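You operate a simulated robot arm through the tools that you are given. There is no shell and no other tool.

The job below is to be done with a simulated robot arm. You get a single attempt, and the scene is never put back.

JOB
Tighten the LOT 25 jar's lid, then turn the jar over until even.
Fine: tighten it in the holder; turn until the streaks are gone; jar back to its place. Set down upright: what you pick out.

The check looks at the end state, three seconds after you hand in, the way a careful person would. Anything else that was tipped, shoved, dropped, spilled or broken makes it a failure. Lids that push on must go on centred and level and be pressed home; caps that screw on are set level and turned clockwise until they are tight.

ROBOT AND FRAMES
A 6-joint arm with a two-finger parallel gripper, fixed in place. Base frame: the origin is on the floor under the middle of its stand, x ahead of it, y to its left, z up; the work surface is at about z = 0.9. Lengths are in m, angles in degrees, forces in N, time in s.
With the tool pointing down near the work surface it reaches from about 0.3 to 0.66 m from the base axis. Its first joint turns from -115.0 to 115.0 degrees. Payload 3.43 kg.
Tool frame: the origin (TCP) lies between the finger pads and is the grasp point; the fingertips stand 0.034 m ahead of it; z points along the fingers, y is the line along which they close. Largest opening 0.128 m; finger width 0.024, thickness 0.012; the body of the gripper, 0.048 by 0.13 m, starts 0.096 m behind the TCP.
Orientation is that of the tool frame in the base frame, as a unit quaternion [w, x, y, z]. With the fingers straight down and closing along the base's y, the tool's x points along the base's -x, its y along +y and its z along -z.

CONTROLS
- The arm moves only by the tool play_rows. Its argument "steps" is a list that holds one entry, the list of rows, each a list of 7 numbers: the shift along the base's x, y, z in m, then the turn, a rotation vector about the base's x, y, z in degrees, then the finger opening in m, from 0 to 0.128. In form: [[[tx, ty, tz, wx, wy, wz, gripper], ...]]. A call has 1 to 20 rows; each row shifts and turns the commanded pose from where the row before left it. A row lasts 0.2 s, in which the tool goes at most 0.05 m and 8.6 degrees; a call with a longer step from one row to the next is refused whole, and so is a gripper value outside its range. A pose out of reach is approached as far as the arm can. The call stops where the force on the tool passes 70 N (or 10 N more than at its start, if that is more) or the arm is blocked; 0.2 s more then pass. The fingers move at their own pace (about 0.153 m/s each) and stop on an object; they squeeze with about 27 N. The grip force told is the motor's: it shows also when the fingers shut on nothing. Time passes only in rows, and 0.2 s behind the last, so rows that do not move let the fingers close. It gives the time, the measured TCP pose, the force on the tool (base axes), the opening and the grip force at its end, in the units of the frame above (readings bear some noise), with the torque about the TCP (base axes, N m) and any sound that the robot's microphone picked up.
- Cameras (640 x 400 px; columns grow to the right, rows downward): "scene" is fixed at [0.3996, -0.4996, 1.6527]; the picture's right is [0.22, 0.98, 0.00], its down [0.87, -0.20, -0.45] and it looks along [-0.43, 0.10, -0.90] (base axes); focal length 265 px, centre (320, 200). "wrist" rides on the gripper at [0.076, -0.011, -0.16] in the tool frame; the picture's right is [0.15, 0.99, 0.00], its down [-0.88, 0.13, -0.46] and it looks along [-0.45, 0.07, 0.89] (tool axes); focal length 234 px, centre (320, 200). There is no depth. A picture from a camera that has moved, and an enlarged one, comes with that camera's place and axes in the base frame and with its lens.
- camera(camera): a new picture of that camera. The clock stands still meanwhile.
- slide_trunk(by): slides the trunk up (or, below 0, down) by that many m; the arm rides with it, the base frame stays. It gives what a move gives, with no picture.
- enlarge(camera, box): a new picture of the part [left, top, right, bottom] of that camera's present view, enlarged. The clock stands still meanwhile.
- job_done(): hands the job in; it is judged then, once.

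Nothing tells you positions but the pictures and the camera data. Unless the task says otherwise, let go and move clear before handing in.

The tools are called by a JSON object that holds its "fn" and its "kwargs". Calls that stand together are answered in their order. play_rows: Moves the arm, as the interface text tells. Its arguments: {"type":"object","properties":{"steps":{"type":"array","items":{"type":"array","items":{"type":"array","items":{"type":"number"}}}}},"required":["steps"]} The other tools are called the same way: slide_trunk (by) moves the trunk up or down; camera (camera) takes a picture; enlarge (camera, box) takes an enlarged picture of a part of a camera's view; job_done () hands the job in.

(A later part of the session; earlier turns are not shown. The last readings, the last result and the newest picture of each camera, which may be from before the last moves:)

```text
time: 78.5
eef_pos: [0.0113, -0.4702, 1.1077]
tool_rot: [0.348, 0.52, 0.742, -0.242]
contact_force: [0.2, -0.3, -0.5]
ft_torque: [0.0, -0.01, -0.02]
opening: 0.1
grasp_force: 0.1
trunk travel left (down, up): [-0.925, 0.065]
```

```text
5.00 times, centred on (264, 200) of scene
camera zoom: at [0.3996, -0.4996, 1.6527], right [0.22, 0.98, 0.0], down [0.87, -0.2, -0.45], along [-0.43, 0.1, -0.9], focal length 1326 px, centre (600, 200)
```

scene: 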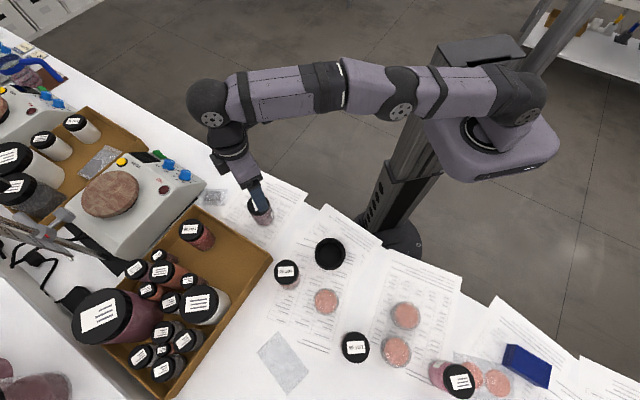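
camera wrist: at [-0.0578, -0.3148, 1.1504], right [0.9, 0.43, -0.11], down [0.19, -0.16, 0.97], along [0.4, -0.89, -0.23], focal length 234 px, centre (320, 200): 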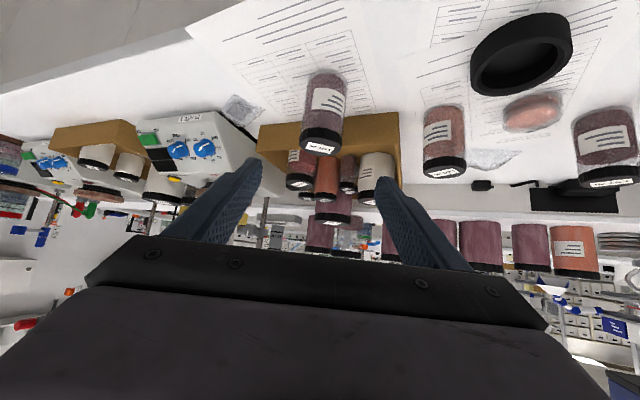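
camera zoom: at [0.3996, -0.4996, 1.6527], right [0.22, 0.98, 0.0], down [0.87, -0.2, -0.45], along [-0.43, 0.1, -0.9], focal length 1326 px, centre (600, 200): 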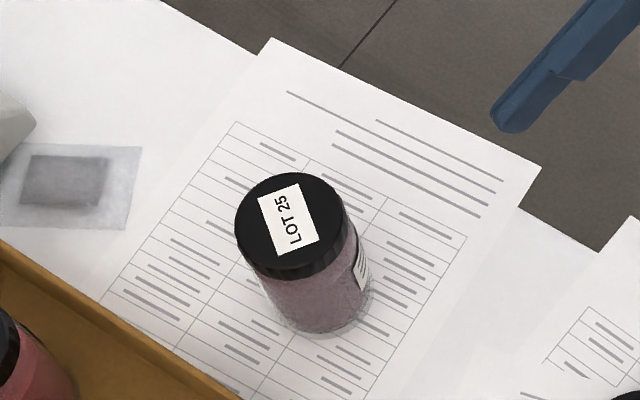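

The jar stands upright about 11 mm from its exact home. I'll descend to grasp height and go most of the way forward.

{"fn": "play_rows", "kwargs": {"steps": [[[0, 0, -0.0235, 0, 0, 0, 0.1], [0, 0, -0.0235, 0, 0, 0, 0.1], [0, 0, -0.0235, 0, 0, 0, 0.1], [0, 0, -0.0235, 0, 0, 0, 0.1], [0, 0, -0.0235, 0, 0, 0, 0.1], [0, 0, -0.0235, 0, 0, 0, 0.1], [0.0072, -0.0186, 0, 0, 0, 0, 0.1], [0.0072, -0.0186, 0, 0, 0, 0, 0.1], [0.0072, -0.0186, 0, 0, 0, 0, 0.1], [0.0072, -0.0186, 0, 0, 0, 0, 0.1], [0.0072, -0.0186, 0, 0, 0, 0, 0.1], [0, 0, 0, 0, 0, 0, 0.1]]]}}

{"fn": "camera", "kwargs": {"camera": "wrist"}}

{"fn": "enlarge", "kwargs": {"camera": "scene", "box": [216, 160, 312, 240]}}

```text
time: 81.1
eef_pos: [0.0483, -0.5659, 0.9649]
tool_rot: [0.346, 0.521, 0.742, -0.242]
contact_force: [-0.5, 0.5, 0.4]
ft_torque: [-0.04, 0.01, -0.01]
opening: 0.1
grasp_force: 0.1
trunk travel left (down, up): [-0.925, 0.065]
```

```text
taken
camera wrist: at [-0.0217, -0.4094, 1.0093], right [0.9, 0.43, -0.11], down [0.19, -0.16, 0.97], along [0.4, -0.89, -0.23], focal length 234 px, centre (320, 200)
```

wrist: 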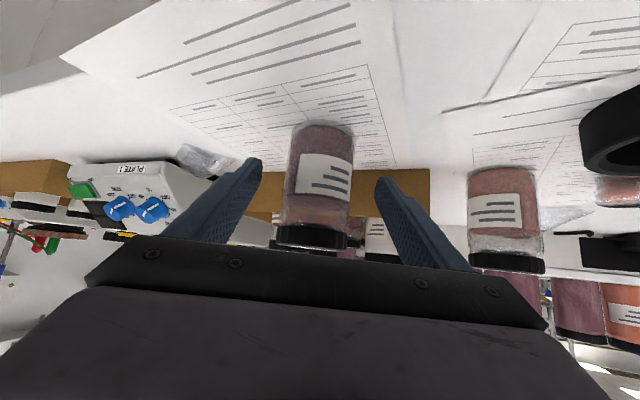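

```text
5.00 times, centred on (264, 200) of scene
camera zoom: at [0.3996, -0.4996, 1.6527], right [0.22, 0.98, 0.0], down [0.87, -0.2, -0.45], along [-0.43, 0.1, -0.9], focal length 1326 px, centre (600, 200)
```

zoom: 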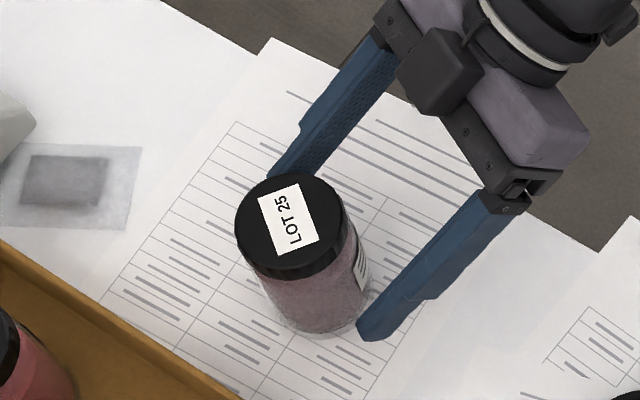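

The fingers straddle the jar. I'll go forward 33 mm more and close on the glass.

{"fn": "play_rows", "kwargs": {"steps": [[[0.0038, -0.0103, 0.0003, 0, 0, 0, 0.1], [0.0038, -0.0103, 0.0003, 0, 0, 0, 0.1], [0.0037, -0.0104, 0.0004, 0, 0, 0, 0.1], [0, 0, 0, 0, 0, 0, 0.1], [0, 0, 0, 0, 0, 0, 0.07], [0, 0, 0, 0, 0, 0, 0.03], [0, 0, 0, 0, 0, 0, 0.03], [0, 0, 0, 0, 0, 0, 0.03]]]}}

{"fn": "camera", "kwargs": {"camera": "wrist"}}

{"fn": "enlarge", "kwargs": {"camera": "scene", "box": [216, 160, 312, 240]}}

```text
time: 82.9
eef_pos: [0.0593, -0.5977, 0.9649]
tool_rot: [0.348, 0.519, 0.742, -0.242]
contact_force: [-0.7, -0.7, -0.5]
ft_torque: [-0.05, -0.01, -0.02]
opening: 0.0597
grasp_force: 26.9
trunk travel left (down, up): [-0.925, 0.065]
```

```text
taken
camera wrist: at [-0.0112, -0.4408, 1.0089], right [0.9, 0.43, -0.11], down [0.19, -0.16, 0.97], along [0.4, -0.89, -0.23], focal length 234 px, centre (320, 200)
```

wrist: 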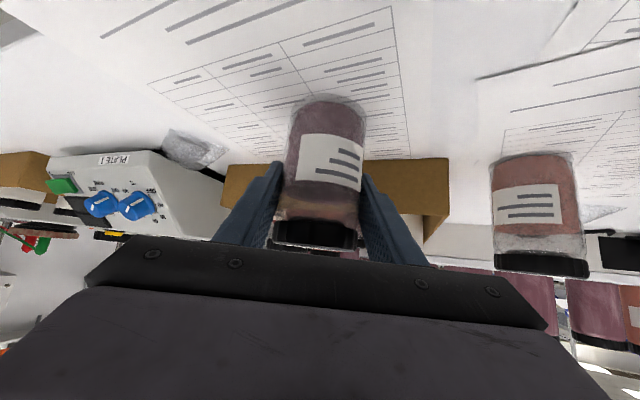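

```text
5.00 times, centred on (264, 200) of scene
camera zoom: at [0.3996, -0.4996, 1.6527], right [0.22, 0.98, 0.0], down [0.87, -0.2, -0.45], along [-0.43, 0.1, -0.9], focal length 1326 px, centre (600, 200)
```

zoom: 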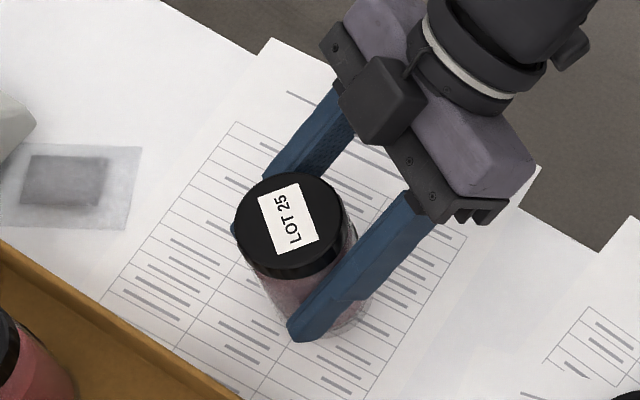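

The jar is gripped and the lid hasn't moved. I'll lift it 0.25 m clear of everything.

{"fn": "play_rows", "kwargs": {"steps": [[[0, 0, 0.01, 0, 0, 0, 0.03], [0, 0, 0.02, 0, 0, 0, 0.03], [0, 0, 0.03, 0, 0, 0, 0.03], [0, 0, 0.04, 0, 0, 0, 0.03], [0, 0, 0.04, 0, 0, 0, 0.03], [0, 0, 0.04, 0, 0, 0, 0.03], [0, 0, 0.04, 0, 0, 0, 0.03], [0, 0, 0.03, 0, 0, 0, 0.03], [0, 0, 0, 0, 0, 0, 0.03]]]}}

{"fn": "camera", "kwargs": {"camera": "wrist"}}

{"fn": "camera", "kwargs": {"camera": "scene"}}

```text
time: 84.9
eef_pos: [0.0611, -0.5992, 1.2162]
tool_rot: [0.347, 0.52, 0.742, -0.242]
contact_force: [0.0, -0.3, -2.5]
ft_torque: [-0.04, -0.02, 0.04]
opening: 0.0597
grasp_force: 26.9
trunk travel left (down, up): [-0.925, 0.065]
```

```text
taken
camera wrist: at [-0.009, -0.4424, 1.2599], right [0.9, 0.43, -0.11], down [0.19, -0.16, 0.97], along [0.4, -0.89, -0.23], focal length 234 px, centre (320, 200)
```

wrist: 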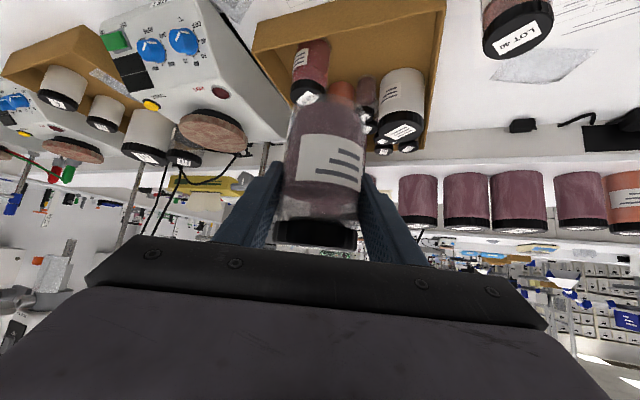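

```text
taken
```

scene: 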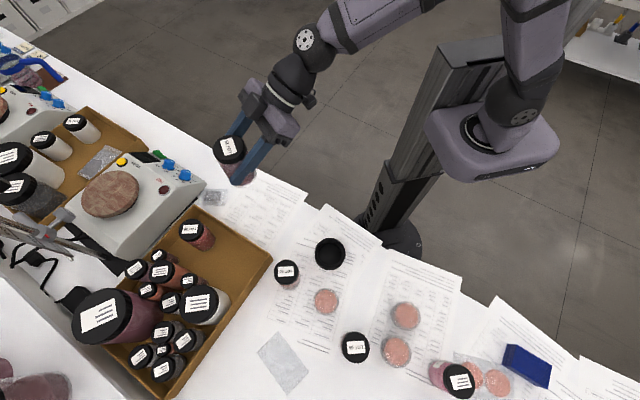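

The jar is high and clear. I'll look at the contents closely for streaks before turning it over.

{"fn": "enlarge", "kwargs": {"camera": "wrist", "box": [270, 80, 380, 260]}}

{"fn": "enlarge", "kwargs": {"camera": "scene", "box": [200, 120, 280, 190]}}

```text
2.22 times, centred on (325, 170) of wrist
camera zoom: at [-0.009, -0.4424, 1.2599], right [0.9, 0.43, -0.11], down [0.19, -0.16, 0.97], along [0.4, -0.89, -0.23], focal length 520 px, centre (309, 267)
```

zoom: 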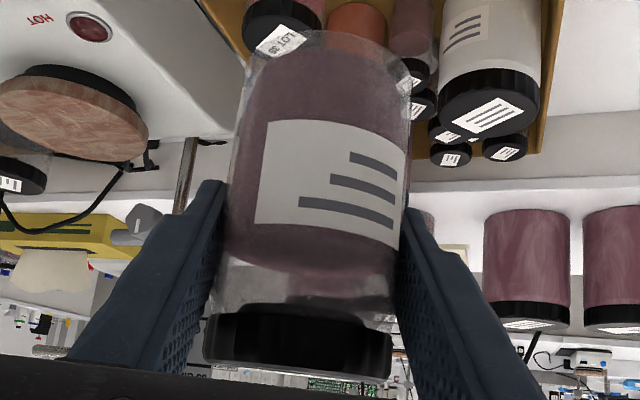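

```text
5.71 times, centred on (240, 155) of scene
camera zoom: at [0.3996, -0.4996, 1.6527], right [0.22, 0.98, 0.0], down [0.87, -0.2, -0.45], along [-0.43, 0.1, -0.9], focal length 1515 px, centre (777, 457)
```

zoom: 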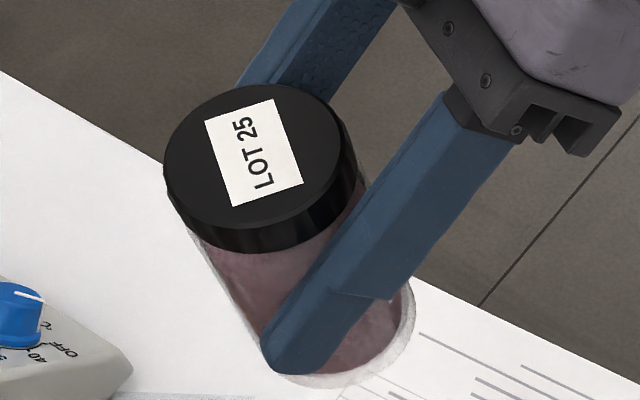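

The contents look purple with faint streaks. I'll pitch the tool up to horizontal first.

{"fn": "play_rows", "kwargs": {"steps": [[[0, 0, 0, -7.52, -2.74, 0, 0.03], [0, 0, 0, -7.52, -2.74, 0, 0.03], [0, 0, 0, -7.52, -2.74, 0, 0.03], [0, 0, 0, -7.52, -2.74, 0, 0.03], [0, 0, 0, -7.52, -2.74, 0, 0.03], [0, 0, 0, 0, 0, 0, 0.03]]]}}

{"fn": "camera", "kwargs": {"camera": "scene"}}

```text
time: 86.3
eef_pos: [0.0602, -0.5978, 1.2168]
tool_rot: [0.58, 0.406, 0.578, -0.406]
contact_force: [0.3, -0.1, -1.2]
ft_torque: [0.05, 0.03, 0.0]
opening: 0.0597
grasp_force: 26.7
trunk travel left (down, up): [-0.925, 0.065]
```

```text
taken
```

scene: 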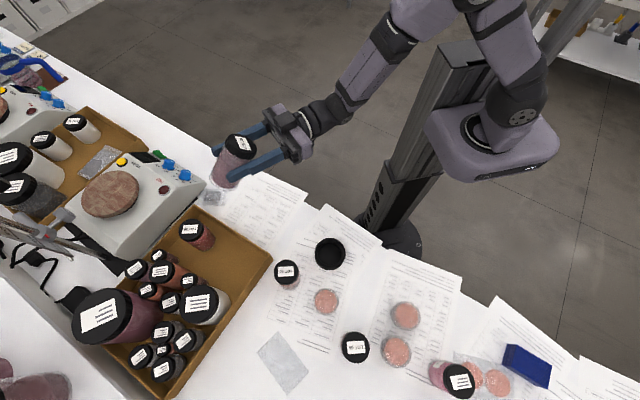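

The tool is horizontal. Now I'll roll about the tool axis to turn the jar over, 80° first.

{"fn": "play_rows", "kwargs": {"steps": [[[0, 0, 0, -2.736, 7.52, 0, 0.03], [0, 0, 0, -2.736, 7.52, 0, 0.03], [0, 0, 0, -2.736, 7.52, 0, 0.03], [0, 0, 0, -2.736, 7.52, 0, 0.03], [0, 0, 0, -2.736, 7.52, 0, 0.03], [0, 0, 0, -2.736, 7.52, 0, 0.03], [0, 0, 0, -2.736, 7.52, 0, 0.03], [0, 0, 0, -2.736, 7.52, 0, 0.03], [0, 0, 0, -2.736, 7.52, 0, 0.03], [0, 0, 0, -2.736, 7.52, 0, 0.03]]]}}

{"fn": "camera", "kwargs": {"camera": "scene"}}

```text
time: 88.5
eef_pos: [-0.0641, -0.758, 1.4186]
tool_rot: [0.185, -0.064, 0.706, -0.681]
contact_force: [0.5, -0.6, -1.9]
ft_torque: [0.04, 0.01, 0.04]
opening: 0.0599
grasp_force: 27.5
out of reach, approached as far as the arm can: row 2, 3, 4, 5, 6, 7, 8, 9, 10
trunk travel left (down, up): [-0.925, 0.065]
```

```text
taken
```

scene: 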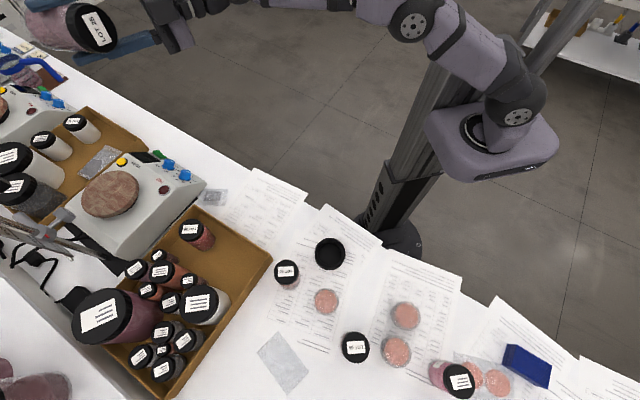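

That roll direction hit a wrist limit and the arm drifted up and out, though the jar is still held safely in free air. I'll roll back, return to the earlier spot, and then use the other direction.

{"fn": "play_rows", "kwargs": {"steps": [[[0.0124, 0.016, -0.0202, 2.736, -7.52, 0, 0.03], [0.0124, 0.016, -0.0202, 2.736, -7.52, 0, 0.03], [0.0124, 0.016, -0.0202, 2.736, -7.52, 0, 0.03], [0.0124, 0.016, -0.0202, 2.736, -7.52, 0, 0.03], [0.0124, 0.016, -0.0202, 2.736, -7.52, 0, 0.03], [0.0124, 0.016, -0.0202, 2.736, -7.52, 0, 0.03], [0.0124, 0.016, -0.0202, 2.736, -7.52, 0, 0.03], [0.0124, 0.016, -0.0202, 2.736, -7.52, 0, 0.03], [0.0124, 0.016, -0.0202, 2.736, -7.52, 0, 0.03], [0.0124, 0.016, -0.0202, 2.736, -7.52, 0, 0.03]]]}}

{"fn": "camera", "kwargs": {"camera": "scene"}}

```text
time: 90.7
eef_pos: [0.0508, -0.6159, 1.2334]
tool_rot: [0.581, 0.406, 0.578, -0.404]
contact_force: [0.3, 0.0, -2.2]
ft_torque: [0.05, -0.01, -0.04]
opening: 0.0601
grasp_force: 26.9
out of reach, approached as far as the arm can: row 1, 2, 3
trunk travel left (down, up): [-0.925, 0.065]
```

```text
taken
```

scene: 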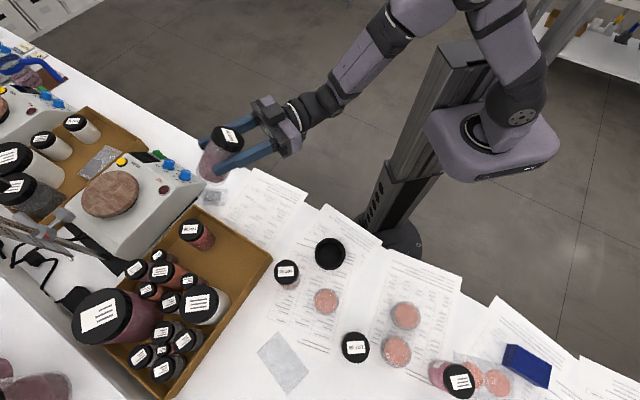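

I'm back at the pose from before the roll. Now I'll test the opposite roll direction by 40°.

{"fn": "play_rows", "kwargs": {"steps": [[[0, 0, 0, 2.736, -7.52, 0, 0.03], [0, 0, 0, 2.736, -7.52, 0, 0.03], [0, 0, 0, 2.736, -7.52, 0, 0.03], [0, 0, 0, 2.736, -7.52, 0, 0.03], [0, 0, 0, 2.736, -7.52, 0, 0.03]]]}}

{"fn": "camera", "kwargs": {"camera": "scene"}}

```text
time: 91.9
eef_pos: [0.0496, -0.6144, 1.2347]
tool_rot: [0.684, 0.579, 0.404, -0.181]
contact_force: [-0.2, -1.0, -2.4]
ft_torque: [0.02, 0.0, -0.02]
opening: 0.0601
grasp_force: 27.1
trunk travel left (down, up): [-0.925, 0.065]
```

```text
taken
```

scene: 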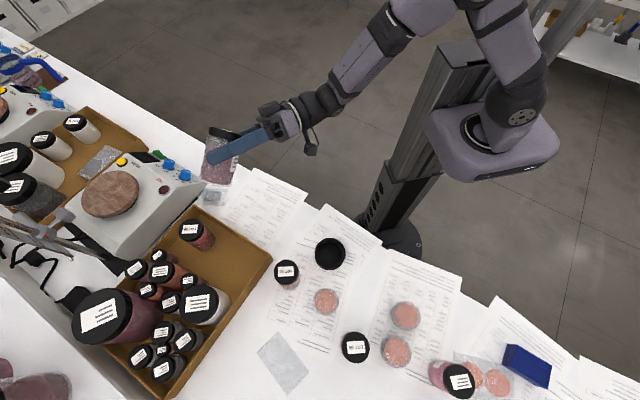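

That direction works. I'll continue rolling another 140° to bring the jar upside down.

{"fn": "play_rows", "kwargs": {"steps": [[[0, 0, 0, 2.818, -7.743, 0, 0.03], [0, 0, 0, 2.818, -7.743, 0, 0.03], [0, 0, 0, 2.818, -7.743, 0, 0.03], [0, 0, 0, 2.818, -7.743, 0, 0.03], [0, 0, 0, 2.818, -7.743, 0, 0.03], [0, 0, 0, 2.818, -7.743, 0, 0.03], [0, 0, 0, 2.818, -7.743, 0, 0.03], [0, 0, 0, 2.818, -7.743, 0, 0.03], [0, 0, 0, 2.818, -7.743, 0, 0.03], [0, 0, 0, 2.818, -7.743, 0, 0.03], [0, 0, 0, 2.818, -7.743, 0, 0.03], [0, 0, 0, 2.818, -7.743, 0, 0.03], [0, 0, 0, 2.818, -7.743, 0, 0.03], [0, 0, 0, 2.818, -7.743, 0, 0.03], [0, 0, 0, 2.818, -7.743, 0, 0.03], [0, 0, 0, 2.818, -7.743, 0, 0.03], [0, 0, 0, 2.818, -7.743, 0, 0.03]]]}}

{"fn": "camera", "kwargs": {"camera": "scene"}}

{"fn": "camera", "kwargs": {"camera": "wrist"}}

```text
time: 95.5
eef_pos: [0.0505, -0.6152, 1.2336]
tool_rot: [0.402, 0.579, -0.408, 0.58]
contact_force: [0.6, 0.1, -1.8]
ft_torque: [0.06, -0.01, 0.02]
opening: 0.0599
grasp_force: 27.0
trunk travel left (down, up): [-0.925, 0.065]
```

```text
taken
```

scene: 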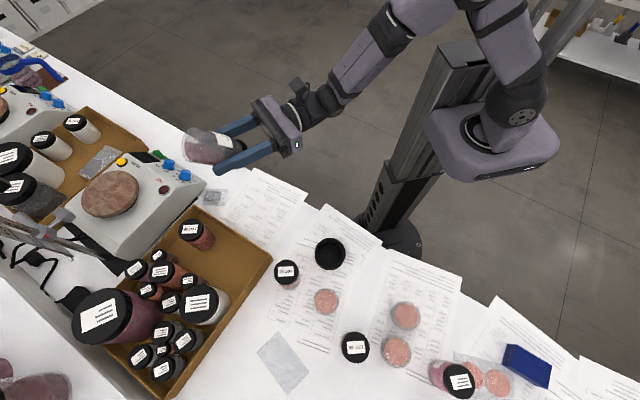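

```text
taken
camera wrist: at [0.0055, -0.4627, 1.3093], right [-0.93, -0.34, 0.14], down [-0.27, 0.39, -0.88], along [0.24, -0.86, -0.45], focal length 234 px, centre (320, 200)
```

wrist: 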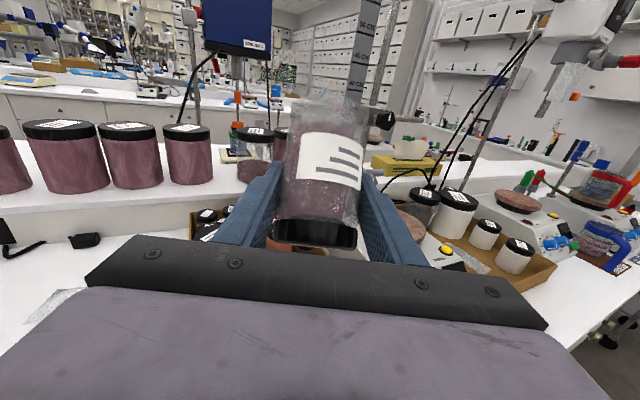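

The jar is now turned over to about 140°, and the contents have run down to the lid with no leak visible. I'll check the look of the contents.

{"fn": "enlarge", "kwargs": {"camera": "wrist", "box": [260, 80, 400, 260]}}

{"fn": "enlarge", "kwargs": {"camera": "scene", "box": [170, 110, 260, 190]}}

```text
2.22 times, centred on (330, 170) of wrist
camera zoom: at [0.0055, -0.4627, 1.3093], right [-0.93, -0.34, 0.14], down [-0.27, 0.39, -0.88], along [0.24, -0.86, -0.45], focal length 520 px, centre (298, 267)
```

zoom: 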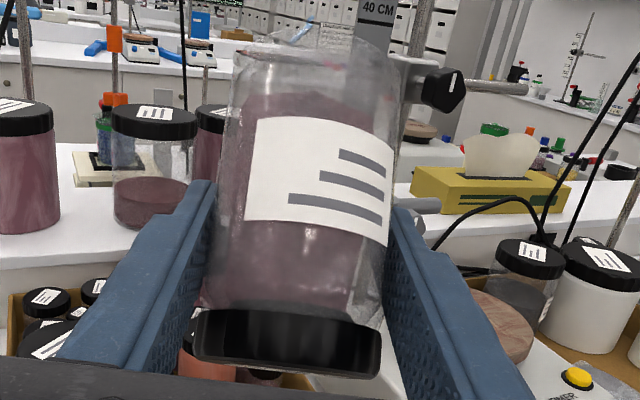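

```text
5.00 times, centred on (215, 150) of scene
camera zoom: at [0.3996, -0.4996, 1.6527], right [0.22, 0.98, 0.0], down [0.87, -0.2, -0.45], along [-0.43, 0.1, -0.9], focal length 1326 px, centre (845, 450)
```

zoom: 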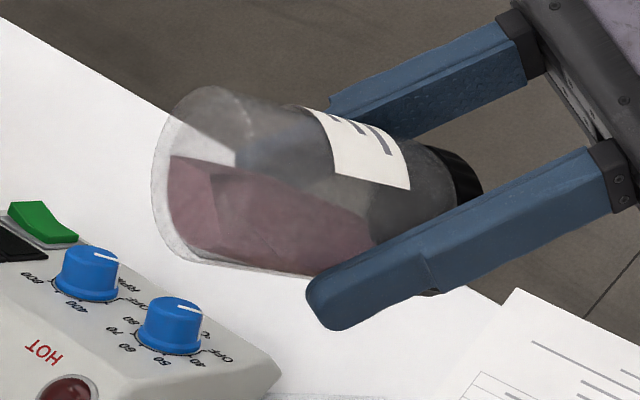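

The contents are shifting and still look uneven. I'll pitch the tool up 32° to bring the jar almost fully upside down.

{"fn": "play_rows", "kwargs": {"steps": [[[0, 0, 0, -7.52, -2.74, 0, 0.03], [0, 0, 0, -7.52, -2.74, 0, 0.03], [0, 0, 0, -7.52, -2.74, 0, 0.03], [0, 0, 0, -7.52, -2.74, 0, 0.03], [0, 0, 0, 0, 0, 0, 0.03], [0, 0, 0, 0, 0, 0, 0.03]]]}}

{"fn": "camera", "kwargs": {"camera": "scene"}}

{"fn": "enlarge", "kwargs": {"camera": "wrist", "box": [260, 80, 400, 260]}}

```text
time: 96.9
eef_pos: [0.0504, -0.616, 1.2324]
tool_rot: [0.5, 0.397, -0.279, 0.717]
contact_force: [-0.5, 0.0, -1.7]
ft_torque: [0.01, 0.01, 0.03]
opening: 0.0596
grasp_force: 27.1
trunk travel left (down, up): [-0.925, 0.065]
```

```text
taken
```

scene: 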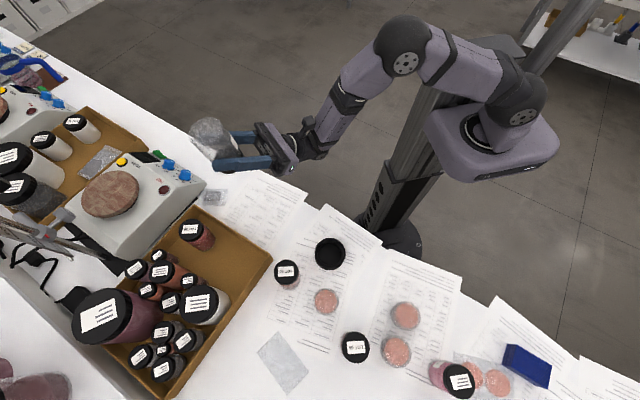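

```text
2.22 times, centred on (330, 170) of wrist
camera zoom: at [-0.0002, -0.4477, 1.2123], right [-0.96, -0.27, 0.12], down [-0.09, -0.12, -0.99], along [0.28, -0.96, 0.09], focal length 520 px, centre (298, 267)
```

zoom: 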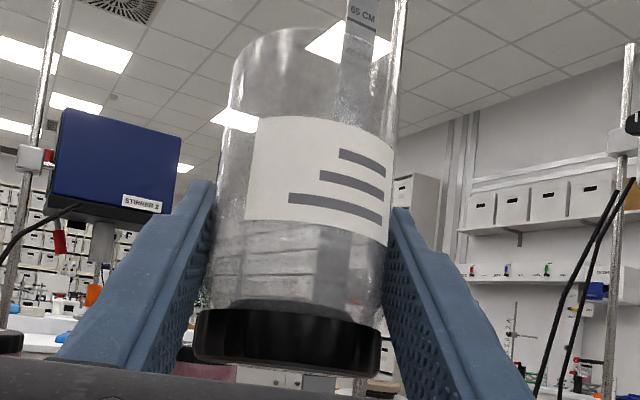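

The jar looks transparent in this view, so I need to check at once whether the contents are still inside or have leaked.

{"fn": "enlarge", "kwargs": {"camera": "scene", "box": [170, 100, 260, 180]}}

{"fn": "enlarge", "kwargs": {"camera": "scene", "box": [150, 150, 310, 250]}}

{"fn": "camera", "kwargs": {"camera": "wrist"}}

```text
5.00 times, centred on (215, 140) of scene
camera zoom: at [0.3996, -0.4996, 1.6527], right [0.22, 0.98, 0.0], down [0.87, -0.2, -0.45], along [-0.43, 0.1, -0.9], focal length 1326 px, centre (845, 500)
```

zoom: 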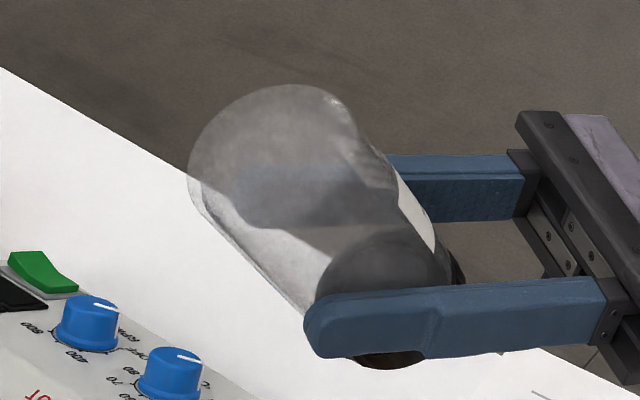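

```text
4.00 times, centred on (230, 200) of scene
camera zoom: at [0.3996, -0.4996, 1.6527], right [0.22, 0.98, 0.0], down [0.87, -0.2, -0.45], along [-0.43, 0.1, -0.9], focal length 1061 px, centre (680, 200)
```

zoom: 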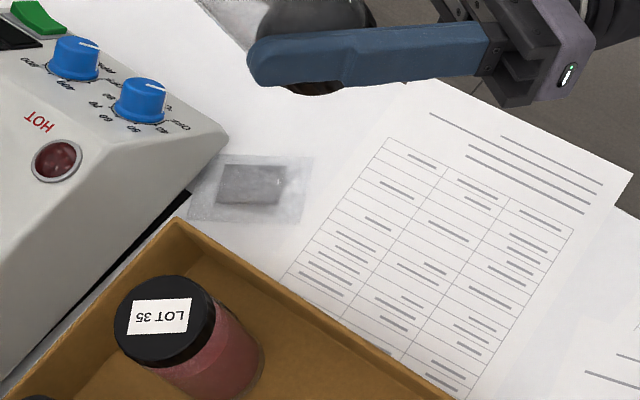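

```text
taken
camera wrist: at [-0.0002, -0.4477, 1.2123], right [-0.96, -0.27, 0.12], down [-0.09, -0.12, -0.99], along [0.28, -0.96, 0.09], focal length 234 px, centre (320, 200)
```

wrist: 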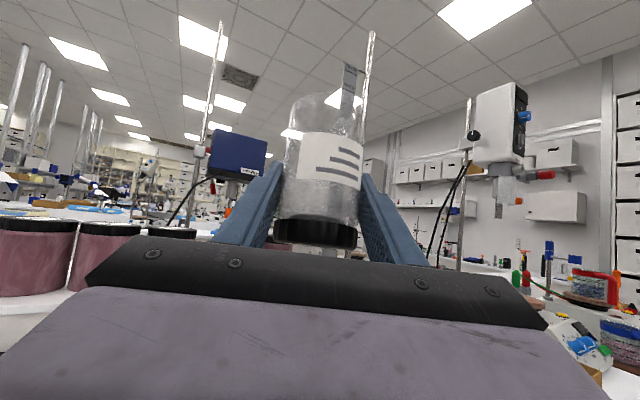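

The weight reading hasn't clearly changed and the paper below is clean. I'll wait a moment and read the force and picture again before moving.

{"fn": "play_rows", "kwargs": {"steps": [[[0, 0, 0, 0, 0, 0, 0.03], [0, 0, 0, 0, 0, 0, 0.03]]]}}

{"fn": "enlarge", "kwargs": {"camera": "scene", "box": [170, 100, 260, 180]}}

{"fn": "enlarge", "kwargs": {"camera": "wrist", "box": [260, 80, 400, 260]}}

{"fn": "camera", "kwargs": {"camera": "scene"}}

```text
time: 97.5
eef_pos: [0.0507, -0.6163, 1.2341]
tool_rot: [0.5, 0.398, -0.279, 0.717]
contact_force: [-0.3, 0.6, -1.0]
ft_torque: [0.01, 0.0, -0.01]
opening: 0.06
grasp_force: 26.8
trunk travel left (down, up): [-0.925, 0.065]
```

```text
5.00 times, centred on (215, 140) of scene
camera zoom: at [0.3996, -0.4996, 1.6527], right [0.22, 0.98, 0.0], down [0.87, -0.2, -0.45], along [-0.43, 0.1, -0.9], focal length 1326 px, centre (845, 500)
```

zoom: 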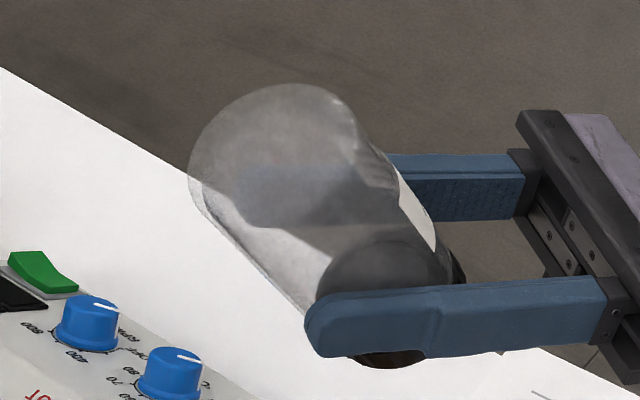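

```text
2.22 times, centred on (330, 170) of wrist
camera zoom: at [-0.0003, -0.4473, 1.2126], right [-0.96, -0.27, 0.12], down [-0.09, -0.12, -0.99], along [0.28, -0.96, 0.09], focal length 520 px, centre (298, 267)
```

zoom: 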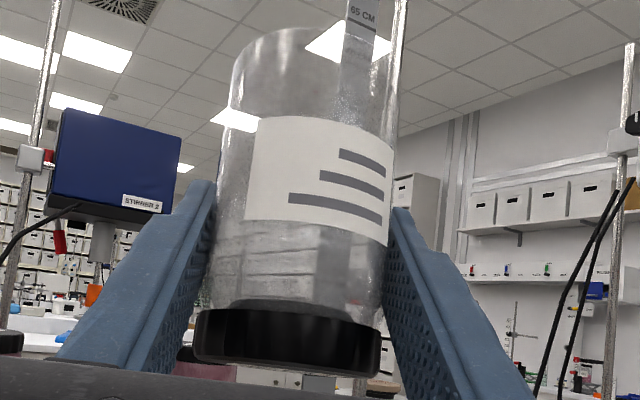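

```text
taken
```

scene: 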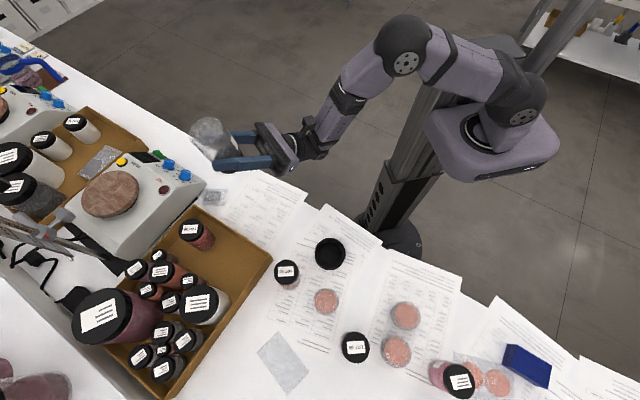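

There's no spill anywhere, so the empty look may only be how the contents are drawn when upside down. I'll roll the jar back upright and look again.

{"fn": "play_rows", "kwargs": {"steps": [[[0, 0, 0, 7.52, 2.74, 0, 0.03], [0, 0, 0, 7.52, 2.74, 0, 0.03], [0, 0, 0, 7.52, 2.74, 0, 0.03], [0, 0, 0, 7.52, 2.74, 0, 0.03], [0, 0, 0, -2.798, 7.689, 0, 0.03], [0, 0, 0, -2.798, 7.689, 0, 0.03], [0, 0, 0, -2.798, 7.689, 0, 0.03], [0, 0, 0, -2.798, 7.689, 0, 0.03], [0, 0, 0, -2.798, 7.689, 0, 0.03], [0, 0, 0, -2.798, 7.689, 0, 0.03], [0, 0, 0, -2.798, 7.689, 0, 0.03], [0, 0, 0, -2.798, 7.689, 0, 0.03], [0, 0, 0, -2.798, 7.689, 0, 0.03], [0, 0, 0, -2.798, 7.689, 0, 0.03], [0, 0, 0, -2.798, 7.689, 0, 0.03]]]}}

{"fn": "enlarge", "kwargs": {"camera": "scene", "box": [170, 100, 290, 200]}}

{"fn": "enlarge", "kwargs": {"camera": "wrist", "box": [260, 80, 400, 260]}}

```text
time: 100.7
eef_pos: [0.051, -0.6154, 1.2333]
tool_rot: [0.696, 0.696, 0.122, 0.122]
contact_force: [-1.0, -0.2, -2.3]
ft_torque: [0.03, 0.02, -0.01]
opening: 0.0599
grasp_force: 26.7
trunk travel left (down, up): [-0.925, 0.065]
```

```text
4.00 times, centred on (230, 150) of scene
camera zoom: at [0.3996, -0.4996, 1.6527], right [0.22, 0.98, 0.0], down [0.87, -0.2, -0.45], along [-0.43, 0.1, -0.9], focal length 1061 px, centre (680, 400)
```

zoom: 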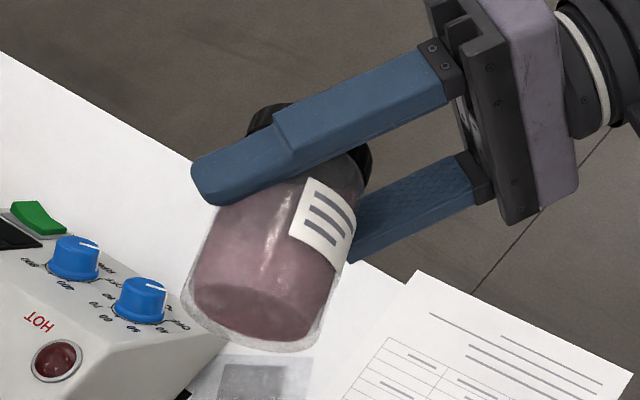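

```text
2.22 times, centred on (330, 170) of wrist
camera zoom: at [0.0667, -0.4394, 1.2219], right [0.14, 0.05, 0.99], down [-0.98, 0.13, 0.13], along [-0.12, -0.99, 0.07], focal length 520 px, centre (298, 267)
```

zoom: 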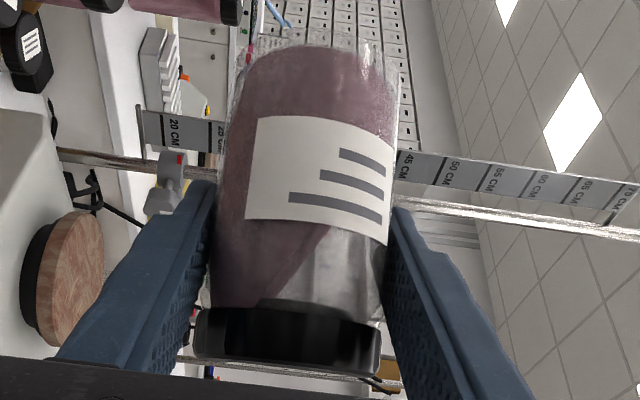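

The contents are all there, so the empty look was only a drawing effect upside down. I'll finish rolling upright and look for streaks.

{"fn": "play_rows", "kwargs": {"steps": [[[0, 0, 0, -2.798, 7.689, 0, 0.03], [0, 0, 0, -2.798, 7.689, 0, 0.03], [0, 0, 0, -2.798, 7.689, 0, 0.03], [0, 0, 0, -2.798, 7.689, 0, 0.03], [0, 0, 0, -2.798, 7.689, 0, 0.03], [0, 0, 0, -2.798, 7.689, 0, 0.03], [0, 0, 0, -2.798, 7.689, 0, 0.03], [0, 0, 0, -2.798, 7.689, 0, 0.03], [0, 0, 0, -2.798, 7.689, 0, 0.03], [0, 0, 0, -2.798, 7.689, 0, 0.03], [0, 0, 0, -2.798, 7.689, 0, 0.03], [0, 0, 0, 0, 0, 0, 0.03]]]}}

{"fn": "enlarge", "kwargs": {"camera": "scene", "box": [170, 100, 290, 200]}}

{"fn": "enlarge", "kwargs": {"camera": "wrist", "box": [260, 80, 400, 260]}}

```text
time: 103.3
eef_pos: [0.05, -0.6152, 1.2335]
tool_rot: [0.58, 0.405, 0.579, -0.406]
contact_force: [-0.5, -0.5, -1.9]
ft_torque: [0.04, -0.02, -0.03]
opening: 0.0601
grasp_force: 27.0
trunk travel left (down, up): [-0.925, 0.065]
```

```text
4.00 times, centred on (230, 150) of scene
camera zoom: at [0.3996, -0.4996, 1.6527], right [0.22, 0.98, 0.0], down [0.87, -0.2, -0.45], along [-0.43, 0.1, -0.9], focal length 1061 px, centre (680, 400)
```

zoom: 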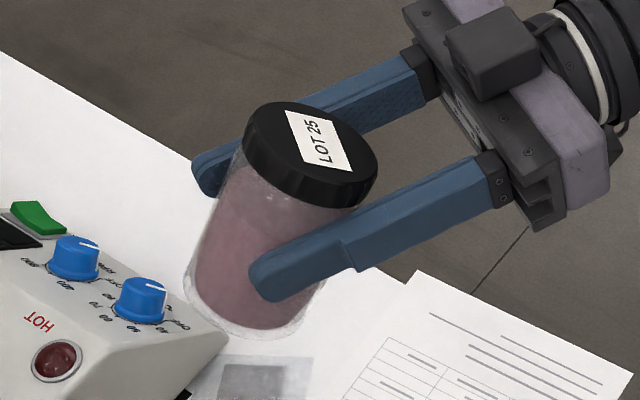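

```text
2.22 times, centred on (330, 170) of wrist
camera zoom: at [-0.016, -0.4701, 1.1581], right [0.93, 0.34, -0.15], down [-0.03, 0.47, 0.88], along [0.37, -0.81, 0.45], focal length 520 px, centre (298, 267)
```

zoom: 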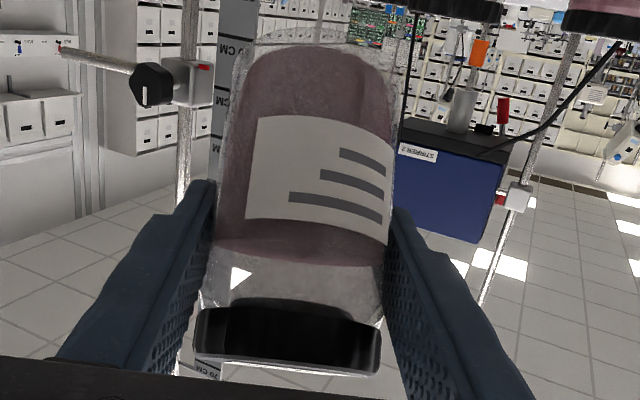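

I'll zoom tighter on the contents to judge the streaks.

{"fn": "enlarge", "kwargs": {"camera": "wrist", "box": [295, 95, 350, 135]}}

{"fn": "enlarge", "kwargs": {"camera": "scene", "box": [210, 135, 250, 185]}}

{"fn": "enlarge", "kwargs": {"camera": "scene", "box": [270, 255, 310, 295]}}

```text
10.00 times, centred on (322, 115) of wrist
camera zoom: at [-0.016, -0.4701, 1.1581], right [0.93, 0.34, -0.15], down [-0.03, 0.47, 0.88], along [0.37, -0.81, 0.45], focal length 2342 px, centre (295, 1050)
```

zoom: 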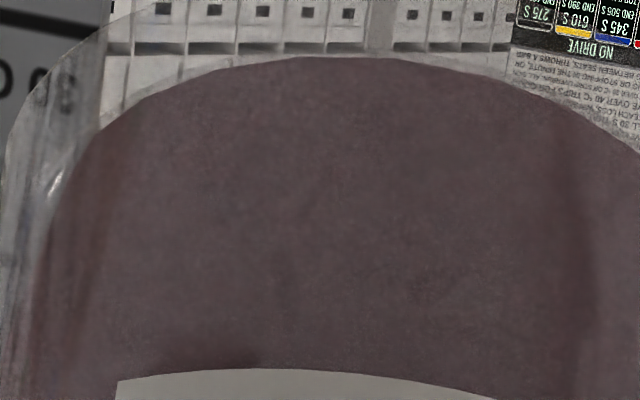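

```text
8.00 times, centred on (230, 160) of scene
camera zoom: at [0.3996, -0.4996, 1.6527], right [0.22, 0.98, 0.0], down [0.87, -0.2, -0.45], along [-0.43, 0.1, -0.9], focal length 2121 px, centre (1040, 520)
```

zoom: 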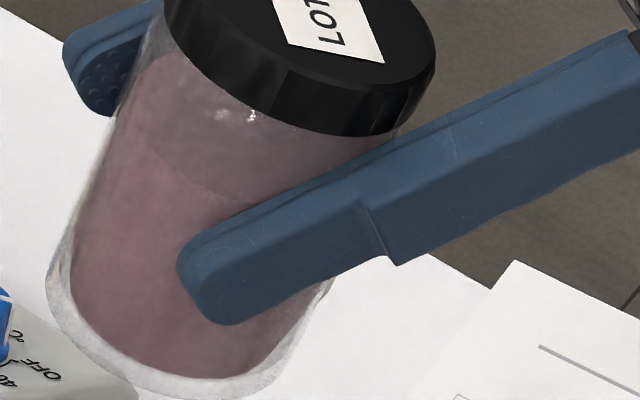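

```text
10.00 times, centred on (290, 275) of scene
camera zoom: at [0.3996, -0.4996, 1.6527], right [0.22, 0.98, 0.0], down [0.87, -0.2, -0.45], along [-0.43, 0.1, -0.9], focal length 2652 px, centre (620, -550)
```

zoom: 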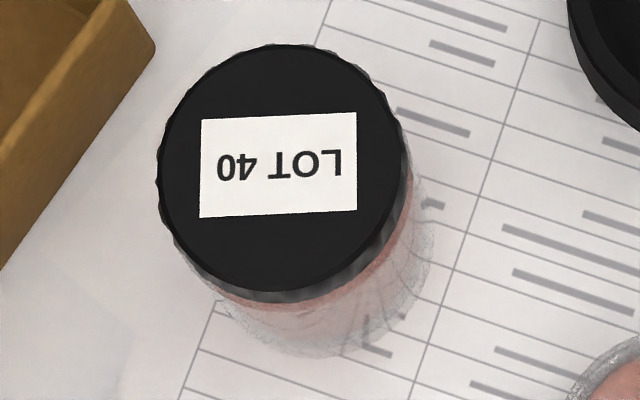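

The contents already look nearly even after one turn, with only faint mottling. To be sure, I'll do more full turn-overs along the same safe path, starting with the second.

{"fn": "play_rows", "kwargs": {"steps": [[[0, 0, 0, 2.9345, -8.0625, 0, 0.03], [0, 0, 0, 2.9345, -8.0625, 0, 0.03], [0, 0, 0, 2.9345, -8.0625, 0, 0.03], [0, 0, 0, 2.9345, -8.0625, 0, 0.03], [0, 0, 0, 2.9345, -8.0625, 0, 0.03], [0, 0, 0, 2.9345, -8.0625, 0, 0.03], [0, 0, 0, 2.9345, -8.0625, 0, 0.03], [0, 0, 0, 2.9345, -8.0625, 0, 0.03], [0, 0, 0, 2.9345, -8.0625, 0, 0.03], [0, 0, 0, 2.9345, -8.0625, 0, 0.03], [0, 0, 0, 2.9345, -8.0625, 0, 0.03], [0, 0, 0, 2.9345, -8.0625, 0, 0.03], [0, 0, 0, 2.9345, -8.0625, 0, 0.03], [0, 0, 0, 2.9345, -8.0625, 0, 0.03], [0, 0, 0, 2.9345, -8.0625, 0, 0.03], [0, 0, 0, 2.9345, -8.0625, 0, 0.03], [0, 0, 0, 2.9345, -8.0625, 0, 0.03], [0, 0, 0, 2.9345, -8.0625, 0, 0.03], [0, 0, 0, 2.9345, -8.0625, 0, 0.03], [0, 0, 0, 2.9345, -8.0625, 0, 0.03]]]}}

{"fn": "play_rows", "kwargs": {"steps": [[[0, 0, 0, -7.52, -2.74, 0, 0.03], [0, 0, 0, -7.52, -2.74, 0, 0.03], [0, 0, 0, -7.52, -2.74, 0, 0.03], [0, 0, 0, 0, 0, 0, 0.03], [0, 0, 0, 7.52, 2.74, 0, 0.03], [0, 0, 0, 7.52, 2.74, 0, 0.03], [0, 0, 0, 7.52, 2.74, 0, 0.03], [0, 0, 0, -2.9345, 8.0625, 0, 0.03], [0, 0, 0, -2.9345, 8.0625, 0, 0.03], [0, 0, 0, -2.9345, 8.0625, 0, 0.03], [0, 0, 0, -2.9345, 8.0625, 0, 0.03], [0, 0, 0, -2.9345, 8.0625, 0, 0.03], [0, 0, 0, -2.9345, 8.0625, 0, 0.03], [0, 0, 0, -2.9345, 8.0625, 0, 0.03], [0, 0, 0, -2.9345, 8.0625, 0, 0.03], [0, 0, 0, -2.9345, 8.0625, 0, 0.03], [0, 0, 0, -2.9345, 8.0625, 0, 0.03], [0, 0, 0, -2.9345, 8.0625, 0, 0.03], [0, 0, 0, -2.9345, 8.0625, 0, 0.03], [0, 0, 0, -2.9345, 8.0625, 0, 0.03]]]}}

{"fn": "play_rows", "kwargs": {"steps": [[[0, 0, 0, -2.9345, 8.0625, 0, 0.03], [0, 0, 0, -2.9345, 8.0625, 0, 0.03], [0, 0, 0, -2.9345, 8.0625, 0, 0.03], [0, 0, 0, -2.9345, 8.0625, 0, 0.03], [0, 0, 0, -2.9345, 8.0625, 0, 0.03], [0, 0, 0, -2.9345, 8.0625, 0, 0.03], [0, 0, 0, -2.9345, 8.0625, 0, 0.03], [0, 0, 0, 0, 0, 0, 0.03]]]}}

{"fn": "enlarge", "kwargs": {"camera": "scene", "box": [210, 135, 250, 185]}}

{"fn": "enlarge", "kwargs": {"camera": "wrist", "box": [295, 95, 350, 135]}}

{"fn": "camera", "kwargs": {"camera": "scene"}}

```text
time: 107.5
eef_pos: [0.05, -0.6157, 1.2332]
tool_rot: [0.447, 0.606, -0.365, 0.547]
contact_force: [-0.1, -0.3, -0.7]
ft_torque: [0.03, -0.02, -0.02]
opening: 0.0601
grasp_force: 27.4
trunk travel left (down, up): [-0.925, 0.065]
```

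```text
time: 111.7
eef_pos: [0.0505, -0.614, 1.2355]
tool_rot: [0.705, 0.64, 0.298, -0.062]
contact_force: [1.4, 0.5, -1.0]
ft_torque: [0.02, 0.01, -0.03]
opening: 0.0599
grasp_force: 26.7
trunk travel left (down, up): [-0.925, 0.065]
```

```text
time: 113.5
eef_pos: [0.0516, -0.6155, 1.2319]
tool_rot: [0.58, 0.405, 0.578, -0.407]
contact_force: [-0.4, 0.2, -0.7]
ft_torque: [0.01, 0.05, -0.01]
opening: 0.0597
grasp_force: 27.2
trunk travel left (down, up): [-0.925, 0.065]
```

```text
8.00 times, centred on (230, 160) of scene
camera zoom: at [0.3996, -0.4996, 1.6527], right [0.22, 0.98, 0.0], down [0.87, -0.2, -0.45], along [-0.43, 0.1, -0.9], focal length 2121 px, centre (1040, 520)
```

zoom: 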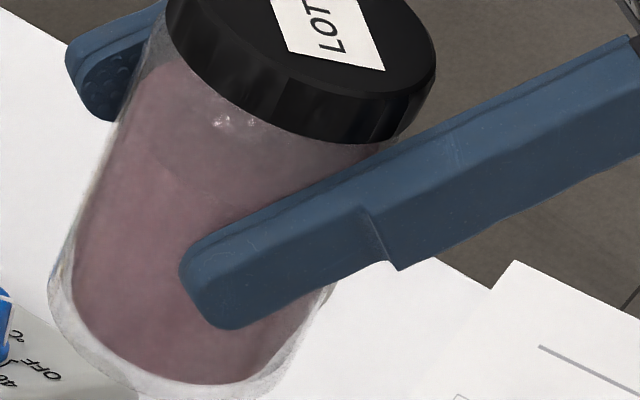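

```text
10.00 times, centred on (322, 115) of wrist
camera zoom: at [-0.0157, -0.4701, 1.1565], right [0.93, 0.34, -0.15], down [-0.03, 0.47, 0.88], along [0.37, -0.81, 0.45], focal length 2342 px, centre (295, 1050)
```

zoom: 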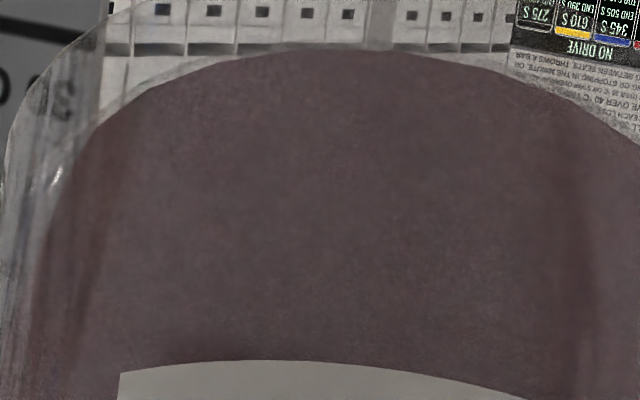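

```text
taken
```

scene: 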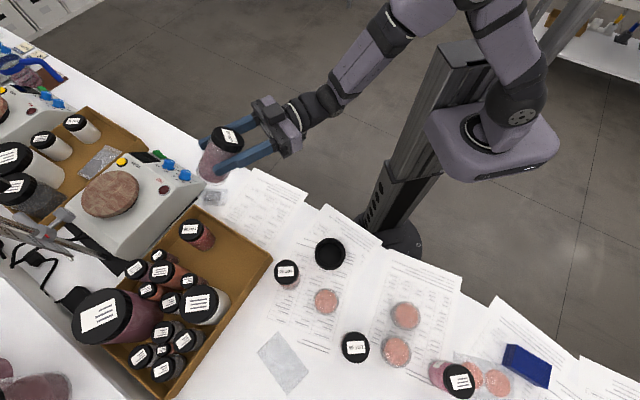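

The mottling is fainter after the second turn. I'll do two more full turn-overs to be sure the streaks are gone.

{"fn": "play_rows", "kwargs": {"steps": [[[0, 0, 0, 2.9345, -8.0625, 0, 0.03], [0, 0, 0, 2.9345, -8.0625, 0, 0.03], [0, 0, 0, 2.9345, -8.0625, 0, 0.03], [0, 0, 0, 2.9345, -8.0625, 0, 0.03], [0, 0, 0, 2.9345, -8.0625, 0, 0.03], [0, 0, 0, 2.9345, -8.0625, 0, 0.03], [0, 0, 0, 2.9345, -8.0625, 0, 0.03], [0, 0, 0, 2.9345, -8.0625, 0, 0.03], [0, 0, 0, 2.9345, -8.0625, 0, 0.03], [0, 0, 0, 2.9345, -8.0625, 0, 0.03], [0, 0, 0, 2.9345, -8.0625, 0, 0.03], [0, 0, 0, 2.9345, -8.0625, 0, 0.03], [0, 0, 0, 2.9345, -8.0625, 0, 0.03], [0, 0, 0, 2.9345, -8.0625, 0, 0.03], [0, 0, 0, 2.9345, -8.0625, 0, 0.03], [0, 0, 0, 2.9345, -8.0625, 0, 0.03], [0, 0, 0, 2.9345, -8.0625, 0, 0.03], [0, 0, 0, 2.9345, -8.0625, 0, 0.03], [0, 0, 0, 2.9345, -8.0625, 0, 0.03], [0, 0, 0, 2.9345, -8.0625, 0, 0.03]]]}}

{"fn": "play_rows", "kwargs": {"steps": [[[0, 0, 0, -7.52, -2.74, 0, 0.03], [0, 0, 0, -7.52, -2.74, 0, 0.03], [0, 0, 0, -7.52, -2.74, 0, 0.03], [0, 0, 0, 0, 0, 0, 0.03], [0, 0, 0, 7.52, 2.74, 0, 0.03], [0, 0, 0, 7.52, 2.74, 0, 0.03], [0, 0, 0, 7.52, 2.74, 0, 0.03], [0, 0, 0, -2.9345, 8.0625, 0, 0.03], [0, 0, 0, -2.9345, 8.0625, 0, 0.03], [0, 0, 0, -2.9345, 8.0625, 0, 0.03], [0, 0, 0, -2.9345, 8.0625, 0, 0.03], [0, 0, 0, -2.9345, 8.0625, 0, 0.03], [0, 0, 0, -2.9345, 8.0625, 0, 0.03], [0, 0, 0, -2.9345, 8.0625, 0, 0.03], [0, 0, 0, -2.9345, 8.0625, 0, 0.03], [0, 0, 0, -2.9345, 8.0625, 0, 0.03], [0, 0, 0, -2.9345, 8.0625, 0, 0.03], [0, 0, 0, -2.9345, 8.0625, 0, 0.03], [0, 0, 0, -2.9345, 8.0625, 0, 0.03], [0, 0, 0, -2.9345, 8.0625, 0, 0.03]]]}}

{"fn": "play_rows", "kwargs": {"steps": [[[0, 0, 0, -2.9345, 8.0625, 0, 0.03], [0, 0, 0, -2.9345, 8.0625, 0, 0.03], [0, 0, 0, -2.9345, 8.0625, 0, 0.03], [0, 0, 0, -2.9345, 8.0625, 0, 0.03], [0, 0, 0, -2.9345, 8.0625, 0, 0.03], [0, 0, 0, -2.9345, 8.0625, 0, 0.03], [0, 0, 0, -2.9345, 8.0625, 0, 0.03], [0, 0, 0, 0, 0, 0, 0.03]]]}}

{"fn": "enlarge", "kwargs": {"camera": "scene", "box": [210, 135, 250, 185]}}

{"fn": "enlarge", "kwargs": {"camera": "wrist", "box": [295, 95, 350, 135]}}

```text
time: 117.7
eef_pos: [0.0511, -0.6152, 1.2337]
tool_rot: [0.446, 0.607, -0.364, 0.548]
contact_force: [-0.5, 0.3, -2.0]
ft_torque: [0.0, -0.01, 0.01]
opening: 0.0597
grasp_force: 26.6
trunk travel left (down, up): [-0.925, 0.065]
```

```text
time: 121.9
eef_pos: [0.0502, -0.6157, 1.2331]
tool_rot: [0.705, 0.64, 0.299, -0.062]
contact_force: [0.6, -0.3, -2.4]
ft_torque: [0.02, 0.04, -0.01]
opening: 0.0593
grasp_force: 26.8
trunk travel left (down, up): [-0.925, 0.065]
```

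```text
time: 123.7
eef_pos: [0.0501, -0.6139, 1.2337]
tool_rot: [0.581, 0.404, 0.579, -0.406]
contact_force: [-0.1, 0.3, -2.3]
ft_torque: [0.01, 0.0, -0.02]
opening: 0.0598
grasp_force: 26.9
trunk travel left (down, up): [-0.925, 0.065]
```

```text
8.00 times, centred on (230, 160) of scene
camera zoom: at [0.3996, -0.4996, 1.6527], right [0.22, 0.98, 0.0], down [0.87, -0.2, -0.45], along [-0.43, 0.1, -0.9], focal length 2121 px, centre (1040, 520)
```

zoom: 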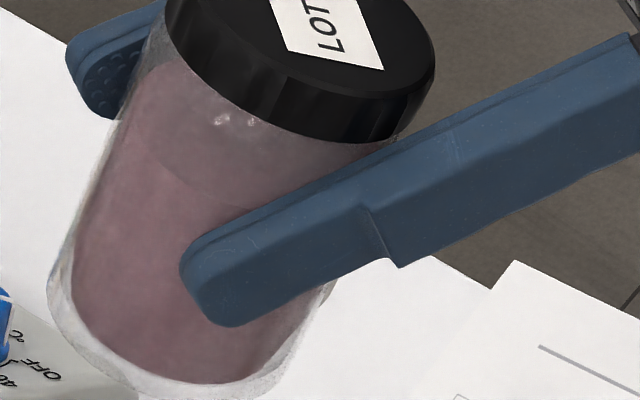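

```text
10.00 times, centred on (322, 115) of wrist
camera zoom: at [-0.0163, -0.4699, 1.1566], right [0.93, 0.34, -0.15], down [-0.03, 0.47, 0.88], along [0.37, -0.81, 0.45], focal length 2342 px, centre (295, 1050)
```

zoom: 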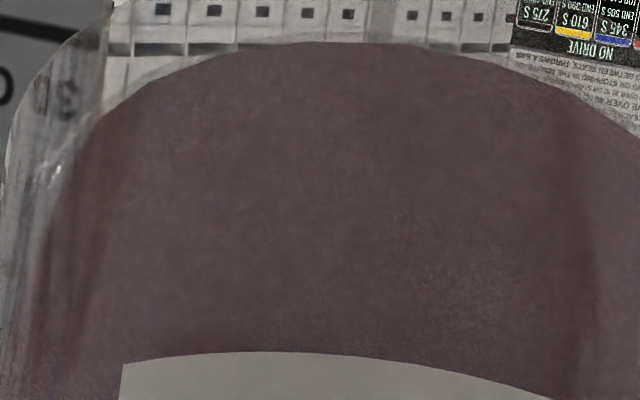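

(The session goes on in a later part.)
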